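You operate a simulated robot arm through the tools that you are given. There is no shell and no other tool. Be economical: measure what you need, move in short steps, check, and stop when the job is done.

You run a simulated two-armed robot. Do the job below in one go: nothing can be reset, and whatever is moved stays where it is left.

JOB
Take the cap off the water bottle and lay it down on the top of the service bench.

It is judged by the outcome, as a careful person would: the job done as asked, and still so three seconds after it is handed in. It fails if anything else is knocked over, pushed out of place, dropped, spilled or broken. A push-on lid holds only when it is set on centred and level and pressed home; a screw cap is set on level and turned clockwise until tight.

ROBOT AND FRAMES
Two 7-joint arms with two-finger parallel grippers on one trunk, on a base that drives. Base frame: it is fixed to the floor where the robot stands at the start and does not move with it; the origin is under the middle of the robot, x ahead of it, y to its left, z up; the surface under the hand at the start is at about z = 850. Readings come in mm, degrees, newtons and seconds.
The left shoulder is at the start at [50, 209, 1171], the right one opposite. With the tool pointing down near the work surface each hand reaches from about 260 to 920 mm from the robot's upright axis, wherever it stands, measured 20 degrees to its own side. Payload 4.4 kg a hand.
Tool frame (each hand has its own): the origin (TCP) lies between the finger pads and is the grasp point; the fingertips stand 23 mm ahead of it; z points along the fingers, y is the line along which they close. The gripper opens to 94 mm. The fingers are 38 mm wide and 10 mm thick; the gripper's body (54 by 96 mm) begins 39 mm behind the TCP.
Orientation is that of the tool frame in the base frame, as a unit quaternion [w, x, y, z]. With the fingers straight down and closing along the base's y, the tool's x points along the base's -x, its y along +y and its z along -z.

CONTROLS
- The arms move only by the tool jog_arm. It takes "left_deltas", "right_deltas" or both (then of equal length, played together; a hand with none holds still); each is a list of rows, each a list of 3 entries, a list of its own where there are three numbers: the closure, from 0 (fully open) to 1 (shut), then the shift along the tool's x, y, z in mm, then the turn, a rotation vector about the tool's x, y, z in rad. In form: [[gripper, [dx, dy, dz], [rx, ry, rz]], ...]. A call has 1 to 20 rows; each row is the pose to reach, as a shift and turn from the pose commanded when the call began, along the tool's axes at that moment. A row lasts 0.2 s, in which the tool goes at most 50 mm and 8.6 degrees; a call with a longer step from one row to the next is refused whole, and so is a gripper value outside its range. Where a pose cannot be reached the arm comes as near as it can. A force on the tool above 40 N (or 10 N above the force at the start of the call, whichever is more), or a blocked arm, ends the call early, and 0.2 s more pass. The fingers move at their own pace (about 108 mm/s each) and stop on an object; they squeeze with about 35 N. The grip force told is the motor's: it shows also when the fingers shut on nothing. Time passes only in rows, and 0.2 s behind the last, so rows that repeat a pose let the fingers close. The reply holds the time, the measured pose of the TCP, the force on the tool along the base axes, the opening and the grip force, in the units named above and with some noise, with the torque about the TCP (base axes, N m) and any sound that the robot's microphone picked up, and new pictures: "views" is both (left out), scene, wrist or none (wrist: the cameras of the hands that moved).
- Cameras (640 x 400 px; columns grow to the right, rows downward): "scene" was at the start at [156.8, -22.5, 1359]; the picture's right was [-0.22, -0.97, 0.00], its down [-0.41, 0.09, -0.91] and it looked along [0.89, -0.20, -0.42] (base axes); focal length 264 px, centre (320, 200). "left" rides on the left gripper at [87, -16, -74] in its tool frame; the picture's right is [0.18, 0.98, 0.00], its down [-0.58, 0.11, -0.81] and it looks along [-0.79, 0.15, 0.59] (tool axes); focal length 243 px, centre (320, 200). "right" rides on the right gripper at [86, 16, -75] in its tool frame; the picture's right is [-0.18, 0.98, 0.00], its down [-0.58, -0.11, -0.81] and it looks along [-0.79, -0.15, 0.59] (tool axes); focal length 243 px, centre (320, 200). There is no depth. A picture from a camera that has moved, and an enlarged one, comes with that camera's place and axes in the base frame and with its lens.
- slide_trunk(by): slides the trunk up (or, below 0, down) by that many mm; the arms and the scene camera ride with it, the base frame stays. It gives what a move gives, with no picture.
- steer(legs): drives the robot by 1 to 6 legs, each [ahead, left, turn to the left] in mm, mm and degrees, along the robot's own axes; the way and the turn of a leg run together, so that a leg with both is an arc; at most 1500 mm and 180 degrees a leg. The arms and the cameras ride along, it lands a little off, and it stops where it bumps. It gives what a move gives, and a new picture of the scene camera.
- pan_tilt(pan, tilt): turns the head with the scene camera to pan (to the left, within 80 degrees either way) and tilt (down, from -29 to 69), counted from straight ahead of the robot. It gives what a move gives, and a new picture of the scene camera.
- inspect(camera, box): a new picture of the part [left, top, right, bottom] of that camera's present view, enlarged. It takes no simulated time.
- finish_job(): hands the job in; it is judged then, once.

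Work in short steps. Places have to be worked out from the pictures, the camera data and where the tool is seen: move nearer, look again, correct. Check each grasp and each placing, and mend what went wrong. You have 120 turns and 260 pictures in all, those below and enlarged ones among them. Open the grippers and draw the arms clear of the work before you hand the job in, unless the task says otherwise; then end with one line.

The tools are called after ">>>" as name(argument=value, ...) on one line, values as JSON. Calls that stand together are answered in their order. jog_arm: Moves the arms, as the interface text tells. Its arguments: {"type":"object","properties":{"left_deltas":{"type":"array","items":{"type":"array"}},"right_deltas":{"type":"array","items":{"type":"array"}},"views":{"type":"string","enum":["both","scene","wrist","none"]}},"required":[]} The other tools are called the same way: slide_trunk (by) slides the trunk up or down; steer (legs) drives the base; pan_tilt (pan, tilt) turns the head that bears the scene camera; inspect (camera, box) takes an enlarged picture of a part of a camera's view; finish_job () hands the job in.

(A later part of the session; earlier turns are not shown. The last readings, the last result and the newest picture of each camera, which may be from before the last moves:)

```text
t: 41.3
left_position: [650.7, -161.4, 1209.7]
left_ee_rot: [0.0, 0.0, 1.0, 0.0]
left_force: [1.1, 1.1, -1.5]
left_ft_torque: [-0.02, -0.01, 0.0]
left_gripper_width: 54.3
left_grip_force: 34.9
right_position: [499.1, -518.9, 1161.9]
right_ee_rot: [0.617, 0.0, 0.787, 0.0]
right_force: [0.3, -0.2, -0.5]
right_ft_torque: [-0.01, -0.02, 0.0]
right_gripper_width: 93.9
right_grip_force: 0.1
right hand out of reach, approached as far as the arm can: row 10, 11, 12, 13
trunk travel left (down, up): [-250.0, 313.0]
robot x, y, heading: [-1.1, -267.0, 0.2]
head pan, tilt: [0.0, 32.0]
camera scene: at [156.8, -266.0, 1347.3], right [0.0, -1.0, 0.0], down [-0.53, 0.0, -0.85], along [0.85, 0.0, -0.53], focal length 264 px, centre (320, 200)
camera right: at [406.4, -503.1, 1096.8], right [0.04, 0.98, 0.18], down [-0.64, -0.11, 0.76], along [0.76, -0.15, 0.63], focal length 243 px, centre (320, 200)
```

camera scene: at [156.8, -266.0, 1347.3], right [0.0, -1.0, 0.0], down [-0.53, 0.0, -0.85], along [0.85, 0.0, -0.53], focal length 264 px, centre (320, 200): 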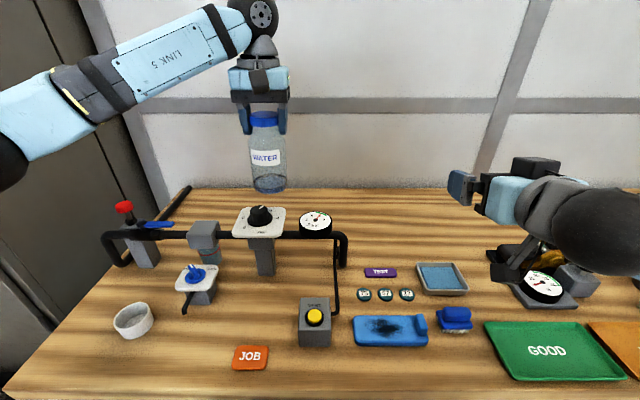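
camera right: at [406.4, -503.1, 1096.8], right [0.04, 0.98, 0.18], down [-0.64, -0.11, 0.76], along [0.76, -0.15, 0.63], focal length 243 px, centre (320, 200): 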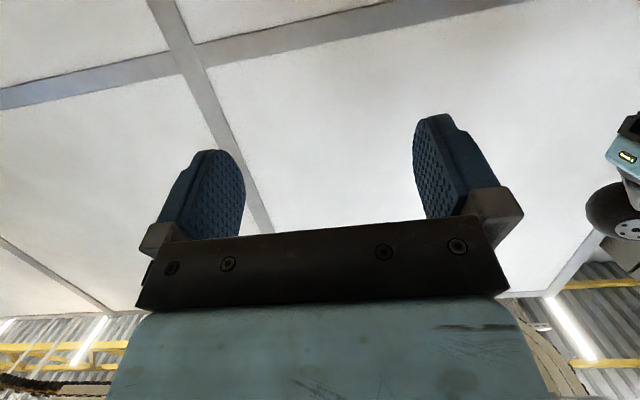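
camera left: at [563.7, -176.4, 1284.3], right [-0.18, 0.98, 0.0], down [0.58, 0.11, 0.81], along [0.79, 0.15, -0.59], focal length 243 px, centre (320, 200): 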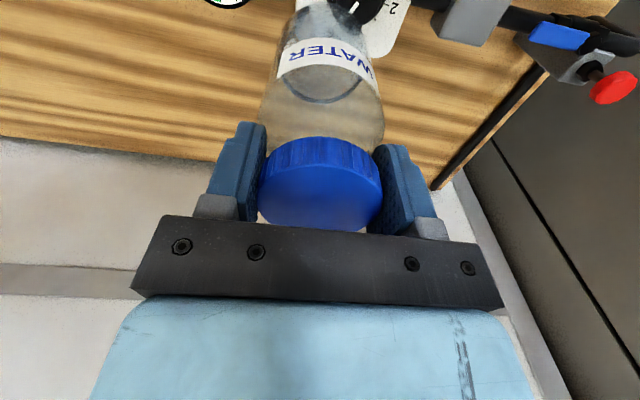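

The right hand points forward and 14° down, which is good enough to grip the body. I'll slide it across to stand in front of the bottle.

>>> jog_arm(right_deltas=[[0, [3, 40, 0], [0, 0, 0]], [0, [6, 80, 0], [0, 0, 0]], [0, [9, 120, 0], [0, 0, 0]], [0, [12, 160, 5], [0, 0, 0]], [0, [15, 200, 10], [0, 0, 0]], [0, [18, 240, 20], [0, 0, 0]], [0, [20, 280, 30], [0, 0, 0]], [0, [20, 320, 40], [0, 0, 0]], [0, [20, 359, 50], [0, 0, 0]], [0, [20, 359, 50], [0, 0, 0]]])

>>> inspect(camera="scene", box=[160, 60, 400, 260])

```text
t: 43.5
left_position: [649.9, -162.7, 1209.8]
left_ee_rot: [0.0, 0.0, 1.0, 0.001]
left_force: [-0.3, -0.7, -1.5]
left_ft_torque: [0.02, 0.01, 0.01]
left_gripper_width: 54.1
left_grip_force: 35.3
right_position: [542.1, -158.6, 1131.7]
right_ee_rot: [0.617, 0.0, 0.787, 0.001]
right_force: [-0.1, -0.4, -0.5]
right_ft_torque: [0.01, 0.0, 0.05]
right_gripper_width: 94.4
right_grip_force: 0.1
trunk travel left (down, up): [-250.0, 313.0]
robot x, y, heading: [-2.1, -263.4, -0.0]
head pan, tilt: [0.0, 32.0]
camera scene: at [156.9, -267.3, 1347.3], right [0.0, -1.0, 0.0], down [-0.53, 0.0, -0.85], along [0.85, 0.0, -0.53], focal length 264 px, centre (320, 200)
camera right: at [451.0, -143.4, 1066.4], right [0.04, 0.98, 0.18], down [-0.64, -0.11, 0.76], along [0.76, -0.15, 0.63], focal length 243 px, centre (320, 200)
```

scene: 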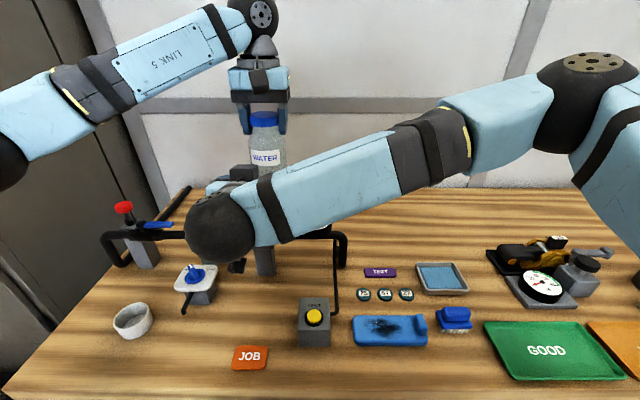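
right: 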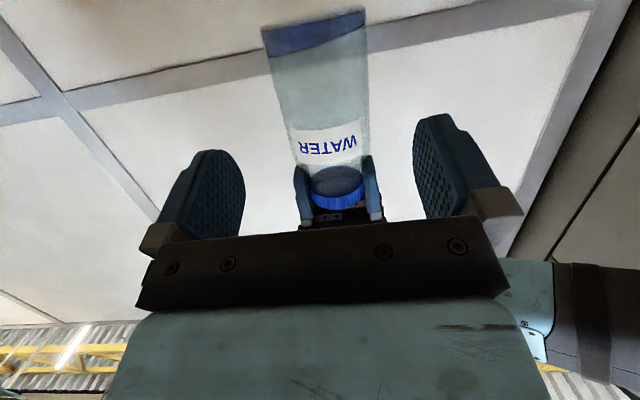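

```text
2.00 times, centred on (280, 160) of scene
camera zoom: at [156.9, -267.3, 1347.3], right [0.0, -1.0, 0.0], down [-0.53, 0.0, -0.85], along [0.85, 0.0, -0.53], focal length 528 px, centre (400, 280)
```

zoom: 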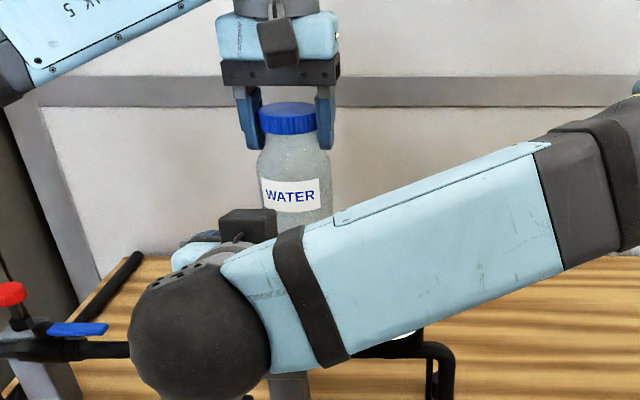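

The bottle is centred between the right fingers at y ≈ -162. I'll advance to bring the TCP to about (645, -162, 1127).

>>> jog_arm(right_deltas=[[0, [-4, -1, 20], [0, 0, 0]], [0, [-8, -2, 40], [0, 0, 0]], [0, [-12, -3, 60], [0, 0, 0]], [0, [-16, -3, 80], [0, 0, 0]], [0, [-20, -3, 98], [0, 0, 0]], [0, [-20, -3, 98], [0, 0, 0]]])

>>> inspect(camera="scene", box=[180, 80, 340, 180])

```text
t: 44.9
left_position: [650.6, -160.9, 1208.3]
left_ee_rot: [0.0, 0.0, 1.0, 0.001]
left_force: [-0.7, -0.1, -0.9]
left_ft_torque: [0.0, -0.01, -0.01]
left_gripper_width: 54.1
left_grip_force: 34.9
right_position: [643.4, -161.6, 1127.6]
right_ee_rot: [0.617, -0.001, 0.787, 0.0]
right_force: [-0.4, -0.1, -0.4]
right_ft_torque: [0.01, 0.0, 0.01]
right_gripper_width: 94.0
right_grip_force: 0.0
trunk travel left (down, up): [-250.0, 313.0]
robot x, y, heading: [1.2, -261.4, 0.0]
head pan, tilt: [0.0, 32.0]
camera scene: at [156.6, -266.0, 1347.3], right [0.0, -1.0, 0.0], down [-0.53, 0.0, -0.85], along [0.85, 0.0, -0.53], focal length 264 px, centre (320, 200)
camera right: at [552.3, -145.8, 1062.1], right [0.04, 0.98, 0.18], down [-0.64, -0.11, 0.76], along [0.76, -0.15, 0.63], focal length 243 px, centre (320, 200)
```

scene: 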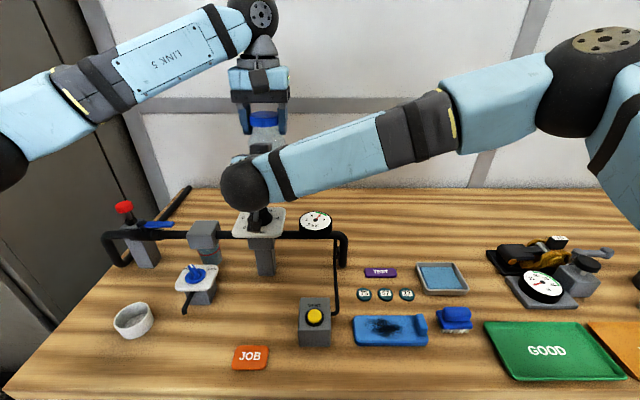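
right: 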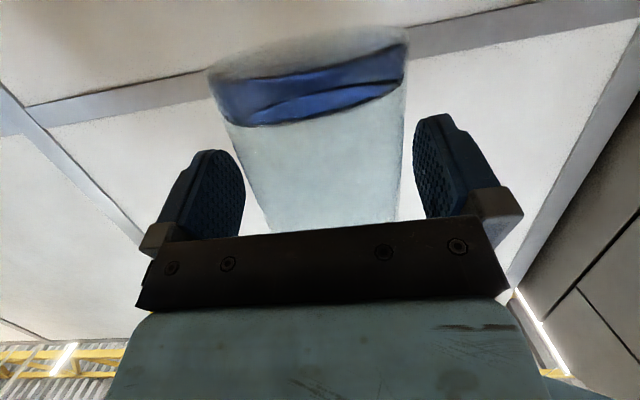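

```text
4.00 times, centred on (260, 130) of scene
camera zoom: at [156.6, -266.0, 1347.3], right [0.0, -1.0, 0.0], down [-0.53, 0.0, -0.85], along [0.85, 0.0, -0.53], focal length 1056 px, centre (560, 480)
```

zoom: 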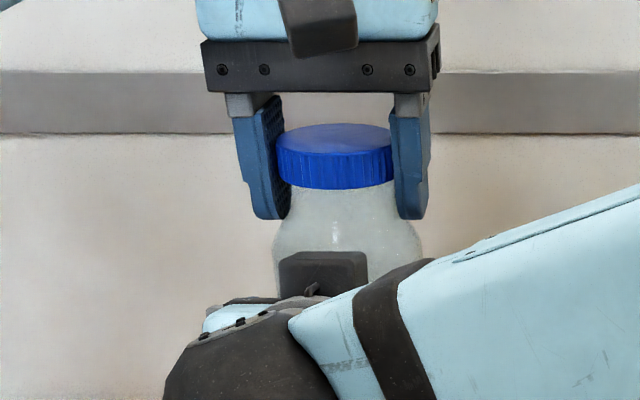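

The right fingers straddle the body, with no contact yet. I'll close the right gripper.

>>> jog_arm(right_deltas=[[0.1, [0, 0, 0], [0, 0, 0]], [0.2, [0, 0, 0], [0, 0, 0]], [0.3, [0, 0, 0], [0, 0, 0]], [0.6, [0, 0, 0], [0, 0, 0]], [0.6, [0, 0, 0], [0, 0, 0]]])

```text
t: 46.1
left_position: [650.5, -161.1, 1210.3]
left_ee_rot: [0.001, 0.0, 1.0, 0.001]
left_force: [-2.0, -9.5, 0.6]
left_ft_torque: [-0.94, 0.06, -0.09]
left_gripper_width: 54.1
left_grip_force: 34.9
right_position: [643.7, -162.7, 1126.1]
right_ee_rot: [0.617, 0.0, 0.787, 0.0]
right_force: [2.1, 9.6, -0.3]
right_ft_torque: [0.16, 0.16, 0.11]
right_gripper_width: 69.4
right_grip_force: 34.9
trunk travel left (down, up): [-250.0, 313.0]
robot x, y, heading: [-1.0, -261.7, 0.0]
head pan, tilt: [0.0, 32.0]
camera scene: at [156.8, -266.0, 1347.3], right [0.0, -1.0, 0.0], down [-0.53, 0.0, -0.85], along [0.85, 0.0, -0.53], focal length 264 px, centre (320, 200)
camera right: at [552.1, -145.6, 1062.0], right [0.04, 0.98, 0.18], down [-0.64, -0.11, 0.76], along [0.76, -0.15, 0.63], focal length 243 px, centre (320, 200)
```

scene: 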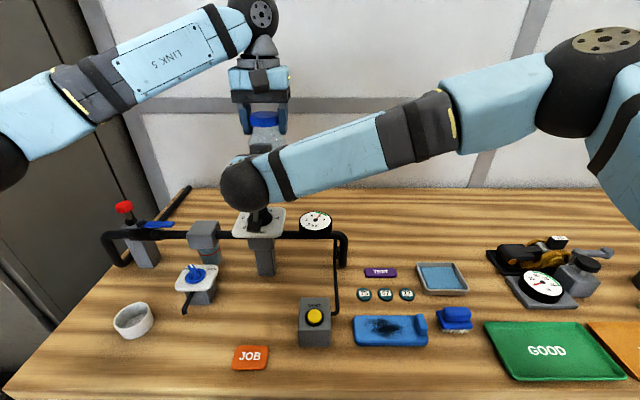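
right: 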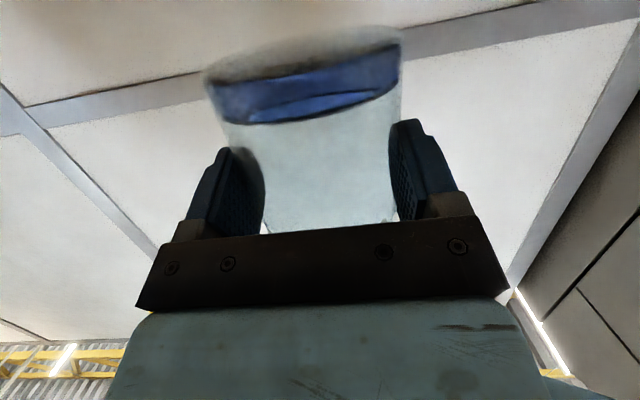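

Both hands now hold it, with a 10 N sideways preload. I'll shift the right hand 1.5 mm in +y to relieve it, then twist the cap 0.6 rad counterclockwise.

>>> jog_arm(right_deltas=[[0.8, [0, 1.5, 0], [0, 0, 0]], [0.8, [0, 1.5, 0], [0, 0, 0]]], views="none")

>>> jog_arm(left_deltas=[[0.9, [0, 0, 0], [0, 0, -0.1]], [0.9, [0, 0, 0], [0, 0, -0.2]], [0.9, [0, 0, 0], [0, 0, -0.3]], [0.9, [0, 0, 0], [0, 0, -0.4]], [0.9, [0, 0, 0], [0, 0, -0.5]], [0.9, [0, 0, 0], [0, 0, -0.6]]], views="both")

>>> inspect(camera="scene", box=[180, 80, 340, 180])

```text
t: 46.7
left_position: [650.2, -160.3, 1209.9]
left_ee_rot: [-0.001, 0.001, 1.0, 0.0]
left_force: [-7.3, -6.8, 1.5]
left_ft_torque: [-1.01, 0.28, -0.26]
left_gripper_width: 54.3
left_grip_force: 35.1
right_position: [644.5, -161.1, 1126.4]
right_ee_rot: [0.617, 0.0, 0.787, 0.0]
right_force: [7.7, 7.3, -1.6]
right_ft_torque: [0.42, 0.43, 0.25]
right_gripper_width: 69.4
right_grip_force: 34.4
trunk travel left (down, up): [-250.0, 313.0]
robot x, y, heading: [-3.7, -262.6, 0.1]
head pan, tilt: [0.0, 32.0]
```

```text
t: 48.1
left_position: [650.4, -160.5, 1210.0]
left_ee_rot: [0.001, -0.297, 0.955, -0.001]
left_force: [3.3, 4.0, 8.1]
left_ft_torque: [-0.28, -0.14, -0.18]
left_gripper_width: 53.7
left_grip_force: 35.1
right_position: [643.2, -161.3, 1125.2]
right_ee_rot: [0.617, 0.0, 0.787, 0.001]
right_force: [-4.3, -4.3, -9.9]
right_ft_torque: [0.57, -0.05, 0.13]
right_gripper_width: 69.0
right_grip_force: 34.8
trunk travel left (down, up): [-250.0, 313.0]
robot x, y, heading: [1.0, -261.4, 0.3]
head pan, tilt: [0.0, 32.0]
camera scene: at [156.8, -266.0, 1347.3], right [0.0, -1.0, 0.0], down [-0.53, 0.0, -0.85], along [0.85, 0.0, -0.53], focal length 264 px, centre (320, 200)
camera left: at [588.7, -221.9, 1285.2], right [-0.71, 0.7, 0.0], down [0.42, 0.42, 0.81], along [0.57, 0.57, -0.59], focal length 243 px, centre (320, 200)
```

scene: 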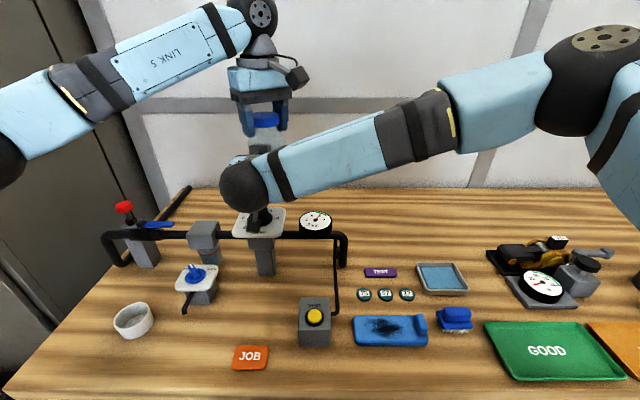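
left: 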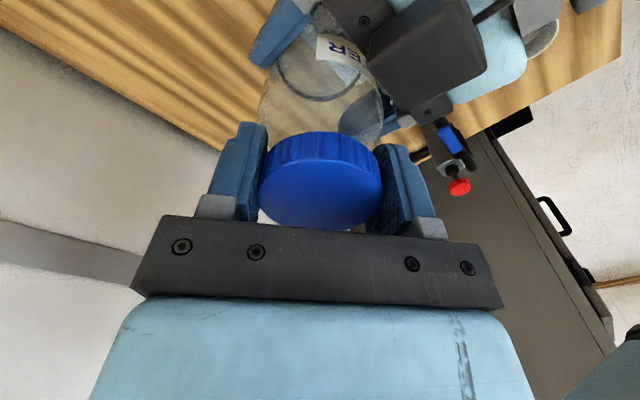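

```text
4.00 times, centred on (260, 130) of scene
camera zoom: at [156.8, -266.0, 1347.3], right [0.0, -1.0, 0.0], down [-0.53, 0.0, -0.85], along [0.85, 0.0, -0.53], focal length 1056 px, centre (560, 480)
```

zoom: 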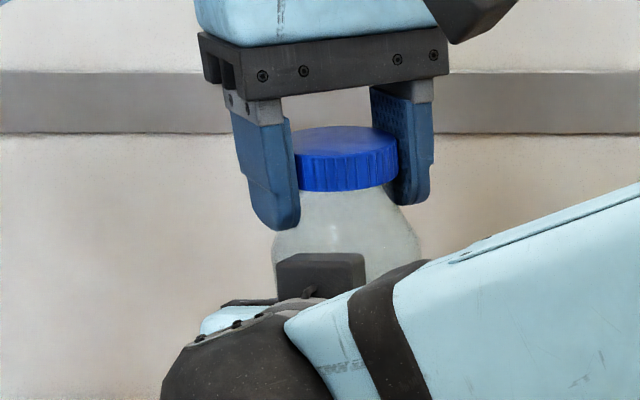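

The label no longer follows the hand, so the cap is now turning on a held bottle, with low torque and the thread pushing up. I'll continue another 0.7 rad, letting the left hand rise slightly.

>>> jog_arm(left_deltas=[[0.9, [0, 0, -0.5], [0, 0, -0.1]], [0.9, [0, 0, -0.7], [0, 0, -0.2]], [0.9, [0, 0, -0.8], [0, 0, -0.3]], [0.9, [0, 0, -0.9], [0, 0, -0.4]], [0.9, [0, 0, -1], [0, 0, -0.5]], [0.9, [0, 0, -1.1], [0, 0, -0.6]], [0.9, [0, 0, -1.2], [0, 0, -0.7]]], views="wrist")

```text
t: 49.7
left_position: [650.1, -161.2, 1211.9]
left_ee_rot: [0.001, -0.606, 0.795, 0.0]
left_force: [10.4, -3.9, 7.4]
left_ft_torque: [-0.28, -0.36, -0.2]
left_gripper_width: 53.8
left_grip_force: 35.2
right_position: [643.5, -160.2, 1126.5]
right_ee_rot: [0.617, 0.0, 0.787, 0.001]
right_force: [-11.2, 4.1, -6.5]
right_ft_torque: [-0.1, -0.53, 0.28]
right_gripper_width: 69.3
right_grip_force: 35.1
trunk travel left (down, up): [-250.0, 313.0]
robot x, y, heading: [1.5, -264.2, 0.2]
head pan, tilt: [0.0, 32.0]
camera left: at [643.0, -247.3, 1286.0], right [-1.0, 0.08, 0.0], down [0.05, 0.59, 0.81], along [0.07, 0.8, -0.59], focal length 243 px, centre (320, 200)
```

left: 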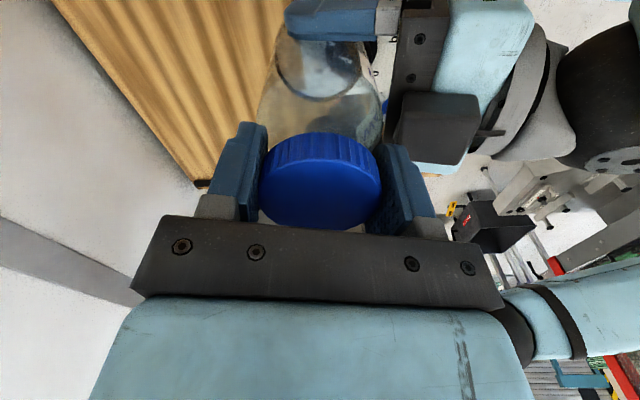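

The cap is now 1.3 rad loosened and rising steadily. I'll continue another 1.3 rad, following the rise.

>>> jog_arm(left_deltas=[[0.9, [0, 0, -0.4], [0, 0, -0.1]], [0.9, [0, 0, -0.7], [0, 0, -0.2]], [0.9, [0, 0, -0.9], [0, 0, -0.3]], [0.9, [0, 0, -1.1], [0, 0, -0.4]], [0.9, [0, 0, -1.3], [0, 0, -0.5]], [0.9, [0, 0, -1.5], [0, 0, -0.6]], [0.9, [0, 0, -1.7], [0, 0, -0.7]], [0.9, [0, 0, -1.8], [0, 0, -0.8]], [0.9, [0, 0, -1.9], [0, 0, -0.9]], [0.9, [0, 0, -2.0], [0, 0, -1.0]], [0.9, [0, 0, -2.1], [0, 0, -1.1]], [0.9, [0, 0, -2.2], [0, 0, -1.2]], [0.9, [0, 0, -2.3], [0, 0, -1.3]]], views="both")

>>> inspect(camera="scene", box=[180, 80, 340, 180])

```text
t: 52.5
left_position: [650.7, -160.5, 1214.5]
left_ee_rot: [-0.001, 0.964, -0.266, 0.0]
left_force: [16.4, -3.5, -9.3]
left_ft_torque: [-0.31, -0.23, -0.03]
left_gripper_width: 53.5
left_grip_force: 34.5
right_position: [642.2, -160.6, 1126.8]
right_ee_rot: [0.617, -0.001, 0.787, 0.001]
right_force: [-15.3, 4.1, 7.4]
right_ft_torque: [-0.02, -1.14, 0.04]
right_gripper_width: 69.2
right_grip_force: 34.7
trunk travel left (down, up): [-250.0, 313.0]
robot x, y, heading: [1.0, -267.5, 0.1]
head pan, tilt: [0.0, 32.0]
camera scene: at [156.8, -266.0, 1347.3], right [0.0, -1.0, 0.0], down [-0.53, 0.0, -0.85], along [0.85, 0.0, -0.53], focal length 264 px, centre (320, 200)
camera left: at [732.0, -190.4, 1288.3], right [-0.35, -0.94, 0.0], down [-0.55, 0.2, 0.81], along [-0.76, 0.28, -0.59], focal length 243 px, centre (320, 200)
```

scene: 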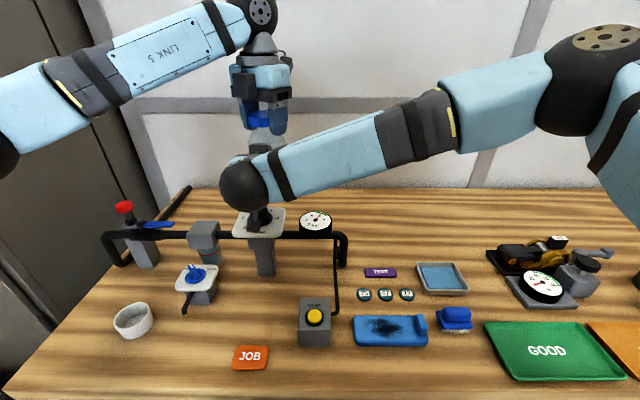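
left: 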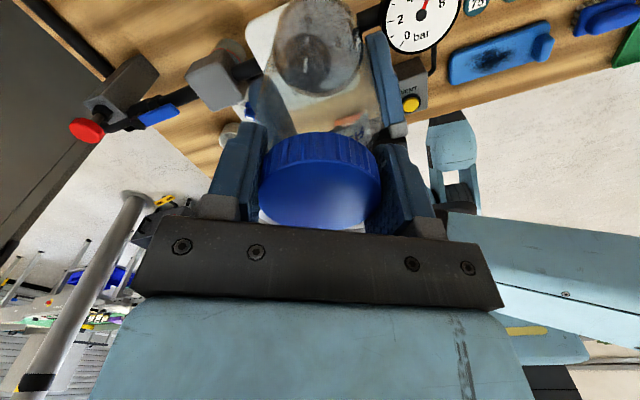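

```text
4.00 times, centred on (260, 130) of scene
camera zoom: at [156.8, -266.0, 1347.3], right [0.0, -1.0, 0.0], down [-0.53, 0.0, -0.85], along [0.85, 0.0, -0.53], focal length 1056 px, centre (560, 480)
```

zoom: 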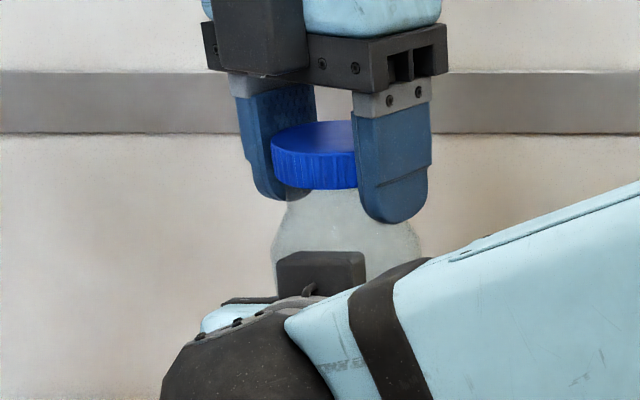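

The thread is still engaged after 2.6 rad (now -9 N, so I've over-raised). I'll lower slightly, open the left fingers, turn back 2.6 rad and regrip.

>>> jog_arm(left_deltas=[[0.9, [0, 0, 1.3], [0, 0, 0]], [0.5, [0, 0, 1.3], [0, 0, 0]], [0.2, [0, 0, 1.3], [0, 0, 0]], [0.2, [0, 0, 1.3], [0, 0, 0]]], views="wrist")

```text
t: 53.5
left_position: [649.7, -160.0, 1212.3]
left_ee_rot: [0.0, 0.963, -0.268, -0.001]
left_force: [0.1, -0.7, 1.0]
left_ft_torque: [-0.01, 0.02, 0.01]
left_gripper_width: 75.3
left_grip_force: 0.1
right_position: [644.4, -161.0, 1125.7]
right_ee_rot: [0.617, 0.0, 0.787, 0.0]
right_force: [0.2, -0.1, 0.1]
right_ft_torque: [0.0, 0.05, -0.01]
right_gripper_width: 68.8
right_grip_force: 34.9
trunk travel left (down, up): [-250.0, 313.0]
robot x, y, heading: [3.8, -268.1, 0.0]
head pan, tilt: [0.0, 32.0]
camera left: at [731.9, -191.0, 1287.3], right [-0.35, -0.94, 0.0], down [-0.55, 0.21, 0.81], along [-0.76, 0.28, -0.59], focal length 243 px, centre (320, 200)
```

left: 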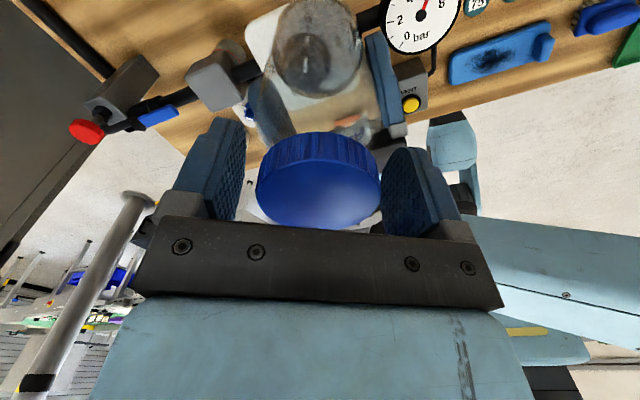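

Released; the bottle sits steady in the right hand. I'll rotate the open left hand back 2.6 rad.

>>> jog_arm(left_deltas=[[0.2, [0, 0, 0], [0, 0, 0.14]], [0.2, [0, 0, 0], [0, 0, 0.28]], [0.2, [0, 0, 0], [0, 0, 0.42]], [0.2, [0, 0, 0], [0, 0, 0.56]], [0.2, [0, 0, 0], [0, 0, 0.7]], [0.2, [0, 0, 0], [0, 0, 0.84]], [0.2, [0, 0, 0], [0, 0, 0.98]], [0.2, [0, 0, 0], [0, 0, 1.12]], [0.2, [0, 0, 0], [0, 0, 1.26]], [0.2, [0, 0, 0], [0, 0, 1.4]], [0.2, [0, 0, 0], [0, 0, 1.54]], [0.2, [0, 0, 0], [0, 0, 1.68]], [0.2, [0, 0, 0], [0, 0, 1.82]], [0.2, [0, 0, 0], [0, 0, 1.96]], [0.2, [0, 0, 0], [0, 0, 2.1]], [0.2, [0, 0, 0], [0, 0, 2.24]], [0.2, [0, 0, 0], [0, 0, 2.38]], [0.2, [0, 0, 0], [0, 0, 2.52]], [0.2, [0, 0, 0], [0, 0, 2.6]], [0.2, [0, 0, 0], [0, 0, 2.6]]], views="wrist")

>>> inspect(camera="scene", box=[180, 80, 340, 180])

```text
t: 57.7
left_position: [649.9, -160.8, 1213.1]
left_ee_rot: [0.0, 0.0, 1.0, 0.001]
left_force: [0.4, 0.2, 0.4]
left_ft_torque: [-0.01, -0.01, -0.01]
left_gripper_width: 75.2
left_grip_force: 0.1
right_position: [643.7, -160.7, 1125.6]
right_ee_rot: [0.617, 0.0, 0.787, 0.0]
right_force: [0.0, 0.3, -0.2]
right_ft_torque: [-0.01, 0.03, 0.02]
right_gripper_width: 69.2
right_grip_force: 34.7
trunk travel left (down, up): [-250.0, 313.0]
robot x, y, heading: [0.3, -263.1, 0.4]
head pan, tilt: [0.0, 32.0]
camera left: at [563.8, -175.9, 1287.5], right [-0.18, 0.98, 0.0], down [0.58, 0.11, 0.81], along [0.79, 0.15, -0.59], focal length 243 px, centre (320, 200)
```

left: 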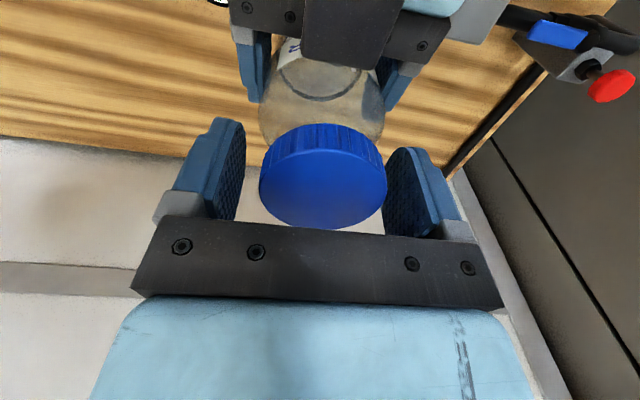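

```text
4.00 times, centred on (260, 130) of scene
camera zoom: at [156.8, -266.0, 1347.3], right [0.0, -1.0, 0.0], down [-0.53, 0.0, -0.85], along [0.85, 0.0, -0.53], focal length 1056 px, centre (560, 480)
```

zoom: 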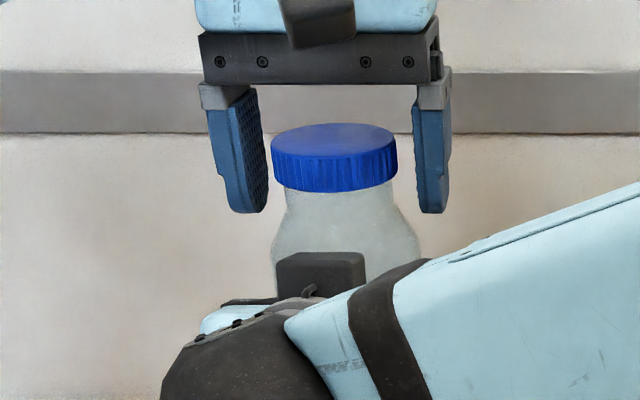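

The cap sits about 2 mm toward +y of the hand. I'll correct that, lower 4 mm, and regrip.

>>> jog_arm(left_deltas=[[0.2, [0, 2, 4], [0, 0, 0]], [0.3, [0, 2, 4], [0, 0, 0]], [0.4, [0, 2, 4], [0, 0, 0]], [0.7, [0, 2, 4], [0, 0, 0]], [0.9, [0, 2, 4], [0, 0, 0]]], views="none")

>>> jog_arm(left_deltas=[[0.9, [0, 0, 0], [0, 0, -0.13]], [0.9, [0, 0, -0.1], [0, 0, -0.26]], [0.9, [0, 0, -0.2], [0, 0, -0.39]], [0.9, [0, 0, -0.3], [0, 0, -0.52]], [0.9, [0, 0, -0.4], [0, 0, -0.65]], [0.9, [0, 0, -0.5], [0, 0, -0.78]]], views="none")

```text
t: 58.9
left_position: [650.4, -159.8, 1208.3]
left_ee_rot: [-0.001, 0.001, 1.0, 0.0]
left_force: [-0.5, -14.9, 0.9]
left_ft_torque: [-0.9, 0.08, 0.07]
left_gripper_width: 55.0
left_grip_force: 35.0
right_position: [642.9, -160.4, 1126.4]
right_ee_rot: [0.618, -0.002, 0.786, 0.002]
right_force: [1.7, 14.6, -1.0]
right_ft_torque: [-0.33, -0.01, 0.02]
right_gripper_width: 69.2
right_grip_force: 35.5
trunk travel left (down, up): [-250.0, 313.0]
robot x, y, heading: [-0.4, -261.1, -0.4]
head pan, tilt: [0.0, 32.0]
```

```text
t: 60.3
left_position: [649.8, -158.1, 1209.6]
left_ee_rot: [0.0, -0.381, 0.925, -0.001]
left_force: [-6.1, -21.5, 14.1]
left_ft_torque: [-1.82, -0.53, -0.56]
left_gripper_width: 54.3
left_grip_force: 35.2
right_position: [644.0, -160.5, 1125.4]
right_ee_rot: [0.617, 0.0, 0.787, 0.0]
right_force: [4.6, 21.3, -14.4]
right_ft_torque: [-0.01, 1.09, 0.68]
right_gripper_width: 69.3
right_grip_force: 34.9
trunk travel left (down, up): [-250.0, 313.0]
robot x, y, heading: [1.1, -264.4, 0.1]
head pan, tilt: [0.0, 32.0]
```

There's a 21 N side load toward -y, so I over-shifted. I'll relieve it by moving about 2.5 mm in -y and rising 1.5 mm, and check.

>>> jog_arm(left_deltas=[[0.9, [1, -0.7, -1], [0, 0, 0]], [0.9, [2.1, -1.5, -1.8], [0, 0, 0]], [0.9, [2.1, -1.5, -1.8], [0, 0, 0]]], views="wrist")

```text
t: 61.1
left_position: [651.5, -160.1, 1210.4]
left_ee_rot: [0.001, -0.382, 0.924, 0.0]
left_force: [1.9, -7.2, 13.1]
left_ft_torque: [-1.32, -0.76, -0.16]
left_gripper_width: 54.3
left_grip_force: 34.7
right_position: [643.8, -161.7, 1126.2]
right_ee_rot: [0.618, 0.0, 0.786, 0.0]
right_force: [-1.6, 7.0, -12.8]
right_ft_torque: [0.66, 0.7, 0.21]
right_gripper_width: 69.5
right_grip_force: 34.9
trunk travel left (down, up): [-250.0, 313.0]
robot x, y, heading: [-0.6, -264.4, 0.1]
head pan, tilt: [0.0, 32.0]
camera left: at [600.5, -231.8, 1285.1], right [-0.82, 0.57, 0.0], down [0.33, 0.49, 0.81], along [0.46, 0.67, -0.59], focal length 243 px, centre (320, 200)
```

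left: 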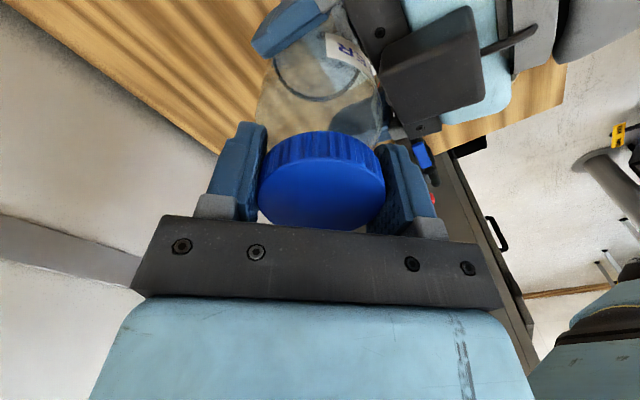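

Side loads are mostly gone and the cap is still pushing up. I'll continue unscrewing 1.8 rad, following upward.

>>> jog_arm(left_deltas=[[0.9, [0, 0, -1], [0, 0, 0]], [0.9, [0, 0, -1.1], [0, 0, -0.13]], [0.9, [0, 0, -1.2], [0, 0, -0.26]], [0.9, [0, 0, -1.3], [0, 0, -0.39]], [0.9, [0, 0, -1.4], [0, 0, -0.52]], [0.9, [0, 0, -1.5], [0, 0, -0.65]], [0.9, [0, 0, -1.6], [0, 0, -0.78]], [0.9, [0, 0, -1.7], [0, 0, -0.91]]], views="none")

```text
t: 62.9
left_position: [649.7, -162.0, 1210.4]
left_ee_rot: [0.001, 0.749, -0.663, 0.0]
left_force: [6.1, -19.5, -1.1]
left_ft_torque: [-0.48, -0.25, -0.05]
left_gripper_width: 53.6
left_grip_force: 35.4
right_position: [642.9, -158.9, 1126.8]
right_ee_rot: [0.617, -0.002, 0.787, 0.001]
right_force: [-5.8, 19.5, -0.1]
right_ft_torque: [-1.2, -0.21, 0.17]
right_gripper_width: 69.3
right_grip_force: 34.9
trunk travel left (down, up): [-250.0, 313.0]
robot x, y, heading: [0.1, -261.0, 0.3]
head pan, tilt: [0.0, 32.0]
```

Vertical force is near zero, with a 20 N side load again. I'll relieve that while continuing another 0.9 rad.

>>> jog_arm(left_deltas=[[0.9, [1.3, -0.2, 0], [0, 0, 0]], [0.9, [2.6, -0.5, 0], [0, 0, 0]], [0.9, [2.6, -0.5, -0.1], [0, 0, -0.13]], [0.9, [2.6, -0.5, -0.2], [0, 0, -0.26]], [0.9, [2.6, -0.5, -0.3], [0, 0, -0.39]], [0.9, [2.6, -0.5, -0.4], [0, 0, -0.52]], [0.9, [2.6, -0.5, -0.5], [0, 0, -0.65]], [0.9, [2.6, -0.5, -0.6], [0, 0, -0.78]], [0.9, [2.6, -0.5, -0.7], [0, 0, -0.91]]], views="both")

>>> inspect(camera="scene", box=[180, 80, 340, 180])

```text
t: 64.9
left_position: [650.1, -162.0, 1213.5]
left_ee_rot: [-0.002, 0.964, -0.265, 0.0]
left_force: [12.1, 8.1, 4.0]
left_ft_torque: [0.24, -0.32, -0.25]
left_gripper_width: 53.4
left_grip_force: 35.0
right_position: [642.6, -161.1, 1126.1]
right_ee_rot: [0.617, -0.001, 0.787, 0.001]
right_force: [-12.5, -8.3, -5.1]
right_ft_torque: [0.5, -0.72, 0.2]
right_gripper_width: 69.5
right_grip_force: 35.4
trunk travel left (down, up): [-250.0, 313.0]
robot x, y, heading: [3.8, -265.8, 0.1]
head pan, tilt: [0.0, 32.0]
camera scene: at [156.7, -265.9, 1347.3], right [0.0, -1.0, 0.0], down [-0.53, 0.0, -0.85], along [0.85, 0.0, -0.53], focal length 264 px, centre (320, 200)
camera left: at [733.1, -192.1, 1288.7], right [-0.35, -0.94, 0.0], down [-0.56, 0.2, 0.81], along [-0.76, 0.28, -0.59], focal length 243 px, centre (320, 200)
```

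scene: 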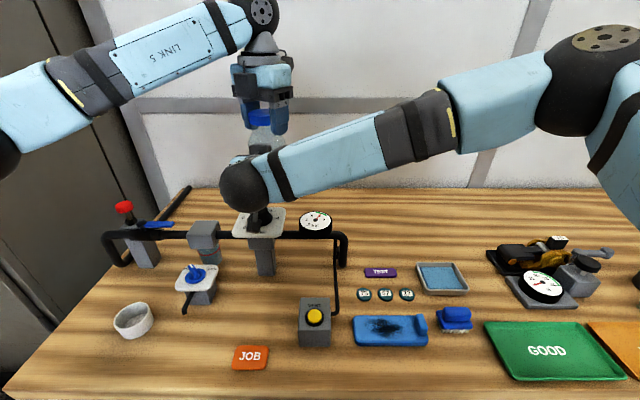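
left: 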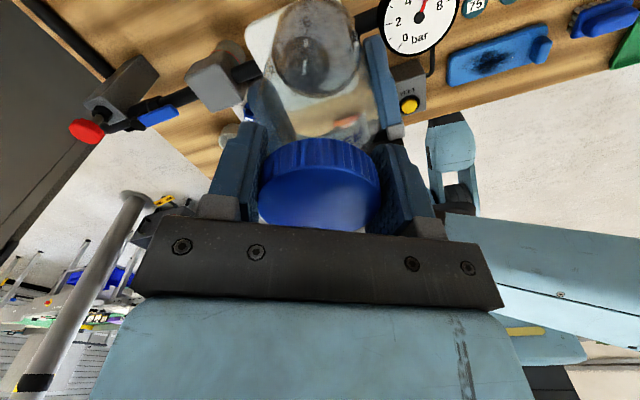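

```text
4.00 times, centred on (260, 130) of scene
camera zoom: at [156.7, -265.9, 1347.3], right [0.0, -1.0, 0.0], down [-0.53, 0.0, -0.85], along [0.85, 0.0, -0.53], focal length 1056 px, centre (560, 480)
```

zoom: 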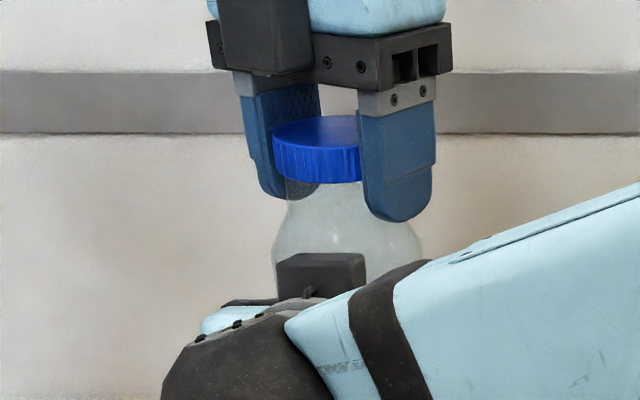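

It has turned 5.2 rad in total and the cap is visibly higher. I'll test with a gentle 2 mm lift.

>>> jog_arm(left_deltas=[[0.9, [0, 0, -1], [0, 0, 0]], [0.9, [0, 0, -2], [0, 0, 0]], [0.9, [0, 0, -2], [0, 0, 0]]], views="none")

```text
t: 65.7
left_position: [651.4, -163.6, 1215.7]
left_ee_rot: [-0.002, 0.964, -0.267, 0.0]
left_force: [7.8, 16.5, -0.7]
left_ft_torque: [0.26, -0.12, -0.02]
left_gripper_width: 53.1
left_grip_force: 35.0
right_position: [644.3, -161.1, 1126.7]
right_ee_rot: [0.617, 0.001, 0.787, 0.0]
right_force: [-8.0, -15.6, -0.2]
right_ft_torque: [1.11, -0.62, -0.07]
right_gripper_width: 69.3
right_grip_force: 34.8
trunk travel left (down, up): [-250.0, 313.0]
robot x, y, heading: [1.7, -263.9, -0.1]
head pan, tilt: [0.0, 32.0]
```

I'll relieve the side force and lift 2 mm more to see whether the thread still holds.

>>> jog_arm(left_deltas=[[0.9, [0, -1.3, 0], [0, 0, 0]], [0.9, [-0.2, -2.7, 0], [0, 0, 0]], [0.9, [-0.2, -2.7, -1], [0, 0, 0]], [0.9, [-0.2, -2.7, -2], [0, 0, 0]], [0.9, [-0.2, -2.7, -2], [0, 0, 0]]], views="none")

```text
t: 66.9
left_position: [651.7, -162.0, 1217.0]
left_ee_rot: [0.0, 0.964, -0.267, 0.001]
left_force: [-0.2, 0.1, -0.8]
left_ft_torque: [0.0, 0.03, 0.01]
left_gripper_width: 52.9
left_grip_force: 34.9
right_position: [643.4, -160.0, 1125.8]
right_ee_rot: [0.617, -0.002, 0.787, 0.001]
right_force: [0.1, 0.3, -0.3]
right_ft_torque: [-0.01, 0.03, 0.05]
right_gripper_width: 69.5
right_grip_force: 34.6
trunk travel left (down, up): [-250.0, 313.0]
robot x, y, heading: [0.4, -269.8, 0.1]
head pan, tilt: [0.0, 32.0]
```

All forces have dropped to zero, so the cap is free. I'll lift it straight up 50 mm and look.

>>> jog_arm(left_deltas=[[0.9, [0, 0, -8], [0, 0, 0]], [0.9, [0, 0, -18], [0, 0, 0]], [0.9, [0, 0, -30], [0, 0, 0]], [0.9, [0, 0, -50], [0, 0, 0]], [0.9, [0, 0, -50], [0, 0, 0]]])

>>> inspect(camera="scene", box=[180, 60, 340, 160])

```text
t: 68.1
left_position: [651.5, -162.8, 1267.1]
left_ee_rot: [0.0, 0.964, -0.267, 0.0]
left_force: [-0.5, -0.3, -0.4]
left_ft_torque: [0.04, -0.01, 0.02]
left_gripper_width: 53.0
left_grip_force: 35.1
right_position: [643.7, -160.9, 1126.4]
right_ee_rot: [0.617, 0.0, 0.787, 0.0]
right_force: [0.1, -0.8, 0.4]
right_ft_torque: [-0.01, 0.05, -0.02]
right_gripper_width: 69.8
right_grip_force: 34.8
trunk travel left (down, up): [-250.0, 313.0]
robot x, y, heading: [0.5, -261.6, 0.4]
head pan, tilt: [0.0, 32.0]
camera scene: at [157.1, -265.7, 1347.2], right [0.0, -1.0, 0.0], down [-0.53, 0.0, -0.85], along [0.85, 0.0, -0.53], focal length 264 px, centre (320, 200)
camera left: at [733.0, -191.6, 1342.0], right [-0.35, -0.94, 0.0], down [-0.55, 0.21, 0.81], along [-0.76, 0.28, -0.59], focal length 243 px, centre (320, 200)
```

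scene: 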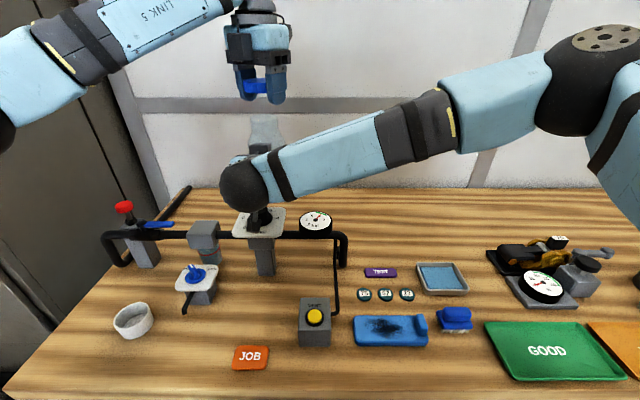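
left: 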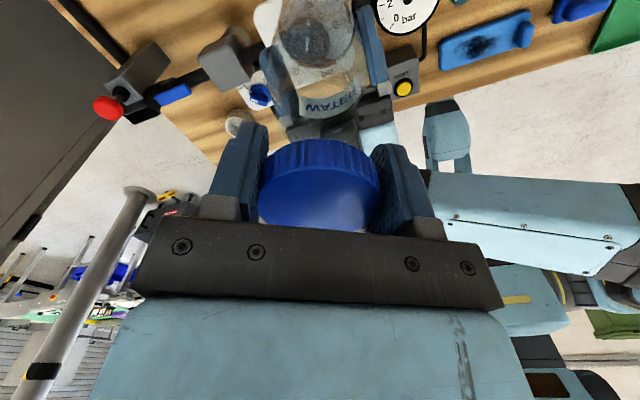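

```text
4.00 times, centred on (260, 110) of scene
camera zoom: at [157.1, -265.7, 1347.2], right [0.0, -1.0, 0.0], down [-0.53, 0.0, -0.85], along [0.85, 0.0, -0.53], focal length 1056 px, centre (560, 560)
```

zoom: 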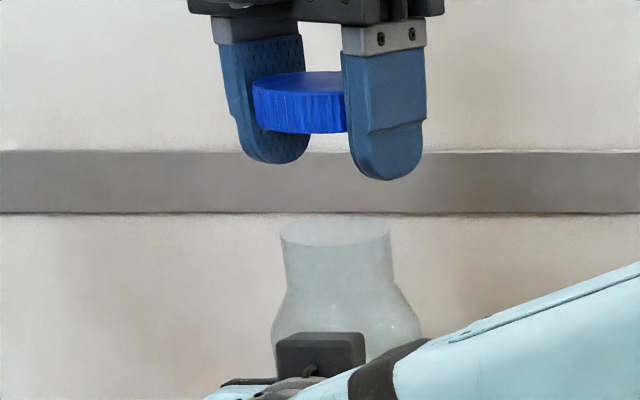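

The cap is off and the bottle is still upright in the right hand. I'll move the right hand with the bottle slowly 250 mm to the right so the left hand can get down to the bench.

>>> jog_arm(right_deltas=[[0.8, [0, -8, 0], [0, 0, 0]], [0.8, [0, -22, 0], [0, 0, 0]], [0.8, [0, -38, 0], [0, 0, 0]], [0.8, [0, -56, 0], [0, 0, 0]], [0.8, [0, -75, 0], [0, 0, 0]], [0.8, [0, -95, 0], [0, 0, 0]], [0.8, [0, -115, 0], [0, 0, 0]], [0.8, [0, -135, 0], [0, 0, 0]], [0.8, [0, -155, 0], [0, 0, 0]], [0.8, [0, -175, 0], [0, 0, 0]], [0.8, [0, -195, 0], [0, 0, 0]], [0.8, [0, -213, 0], [0, 0, 0]], [0.8, [0, -230, 0], [0, 0, 0]], [0.8, [0, -243, 0], [0, 0, 0]], [0.8, [0, -250, 0], [0, 0, 0]], [0.8, [0, -250, 0], [0, 0, 0]]], views="scene")

>>> pan_tilt(pan=12, tilt=45)

```text
t: 71.5
left_position: [650.7, -160.9, 1267.6]
left_ee_rot: [0.0, 0.964, -0.267, -0.001]
left_force: [0.6, -0.1, -0.1]
left_ft_torque: [-0.02, 0.02, 0.02]
left_gripper_width: 52.6
left_grip_force: 34.6
right_position: [642.7, -410.9, 1124.4]
right_ee_rot: [0.617, 0.0, 0.787, 0.0]
right_force: [0.7, 0.4, 0.1]
right_ft_torque: [0.02, 0.0, -0.02]
right_gripper_width: 69.3
right_grip_force: 34.8
trunk travel left (down, up): [-250.0, 313.0]
robot x, y, heading: [-0.8, -266.8, 0.1]
head pan, tilt: [0.0, 32.0]
camera scene: at [156.8, -265.9, 1347.3], right [0.0, -1.0, 0.0], down [-0.53, 0.0, -0.85], along [0.85, 0.0, -0.53], focal length 264 px, centre (320, 200)
```

scene: 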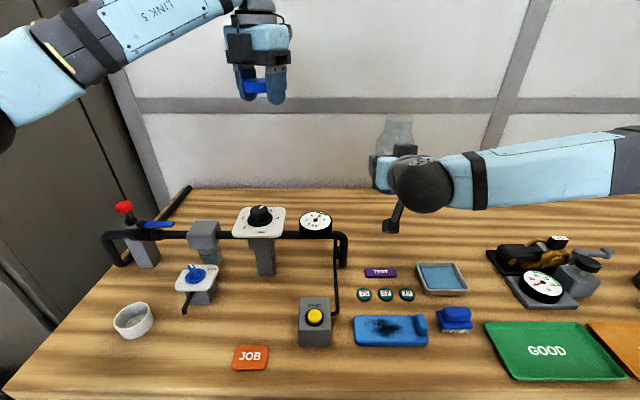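

```text
t: 72.2
left_position: [649.9, -162.7, 1267.7]
left_ee_rot: [0.001, 0.964, -0.266, 0.002]
left_force: [0.2, -0.9, 0.2]
left_ft_torque: [0.0, -0.01, 0.02]
left_gripper_width: 52.7
left_grip_force: 34.9
right_position: [642.1, -410.1, 1125.9]
right_ee_rot: [0.618, -0.001, 0.786, 0.001]
right_force: [0.2, 0.0, 0.9]
right_ft_torque: [-0.02, -0.03, -0.06]
right_gripper_width: 69.4
right_grip_force: 35.1
trunk travel left (down, up): [-250.0, 313.0]
robot x, y, heading: [2.8, -264.7, -0.0]
head pan, tilt: [12.0, 45.0]
camera scene: at [146.7, -249.2, 1327.9], right [0.21, -0.98, 0.0], down [-0.69, -0.15, -0.71], along [0.69, 0.15, -0.71], focal length 264 px, centre (320, 200)
```

scene: 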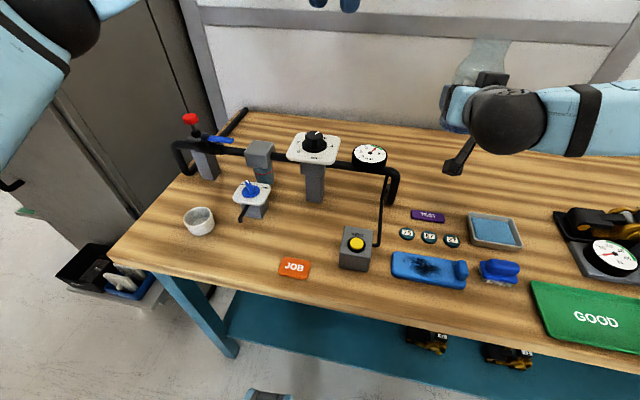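

The wrist view shows the cap sits about 22 mm above the fingertips, so I couldn't lay it on the bench without dropping it. I'll bring the bottle back under the cap, rest the cap on the neck, and regrip it nearer the fingertips.

>>> jog_arm(right_deltas=[[0.8, [0, 8, 0], [0, 0, 0]], [0.8, [0, 22, 0], [0, 0, 0]], [0.8, [0, 38, 0], [0, 0, 0]], [0.8, [0, 56, 0], [0, 0, 0]], [0.8, [0, 75, 0], [0, 0, 0]], [0.8, [0, 95, 0], [0, 0, 0]], [0.8, [0, 115, 0], [0, 0, 0]], [0.8, [0, 135, 0], [0, 0, 0]], [0.8, [0, 155, 0], [0, 0, 0]], [0.8, [0, 175, 0], [0, 0, 0]], [0.8, [0, 195, 0], [0, 0, 0]], [0.8, [0, 213, 0], [0, 0, 0]], [0.8, [0, 230, 0], [0, 0, 0]], [0.8, [0, 243, 0], [0, 0, 0]], [0.8, [0, 250, 0], [0, 0, 0]], [0.8, [0, 250, 0], [0, 0, 0]]], views="none")

>>> jog_arm(left_deltas=[[0.9, [0, 0, 15], [0, 0, 0]], [0.9, [0, 0, 30], [0, 0, 0]], [0.9, [0, 0, 40], [0, 0, 0]], [0.9, [0, 0, 46], [0, 0, 0]], [0.9, [0, 0, 49], [0, 0, 0]], [0.9, [0, 0, 51], [0, 0, 0]], [0.9, [0, 0, 51], [0, 0, 0]]], views="wrist")

```text
t: 75.6
left_position: [650.6, -162.8, 1267.9]
left_ee_rot: [0.0, 0.964, -0.267, -0.001]
left_force: [0.0, -0.8, 0.7]
left_ft_torque: [-0.03, -0.05, 0.0]
left_gripper_width: 52.5
left_grip_force: 34.6
right_position: [643.1, -162.0, 1126.9]
right_ee_rot: [0.617, -0.001, 0.787, 0.001]
right_force: [-0.1, -0.3, -0.6]
right_ft_torque: [0.01, 0.01, -0.01]
right_gripper_width: 69.4
right_grip_force: 35.2
trunk travel left (down, up): [-250.0, 313.0]
robot x, y, heading: [1.9, -263.1, 0.1]
head pan, tilt: [12.0, 45.0]
```

```text
t: 77.2
left_position: [651.2, -161.8, 1217.4]
left_ee_rot: [0.0, 0.964, -0.267, 0.001]
left_force: [2.3, 0.0, 18.4]
left_ft_torque: [-0.21, 0.41, 0.03]
left_gripper_width: 53.1
left_grip_force: 34.7
right_position: [641.7, -160.3, 1124.8]
right_ee_rot: [0.616, -0.001, 0.788, 0.0]
right_force: [-2.6, -0.6, -18.6]
right_ft_torque: [0.3, -0.46, -0.03]
right_gripper_width: 69.1
right_grip_force: 35.0
trunk travel left (down, up): [-250.0, 313.0]
robot x, y, heading: [1.2, -265.3, 0.0]
head pan, tilt: [12.0, 45.0]
camera left: at [734.3, -191.0, 1292.6], right [-0.35, -0.94, 0.0], down [-0.56, 0.21, 0.8], along [-0.75, 0.28, -0.59], focal length 243 px, centre (320, 200)
```

left: 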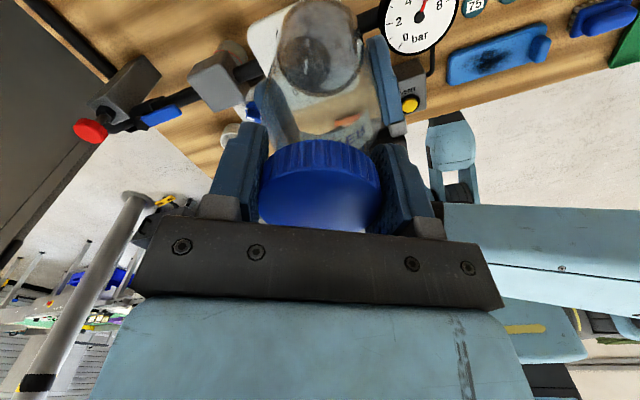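

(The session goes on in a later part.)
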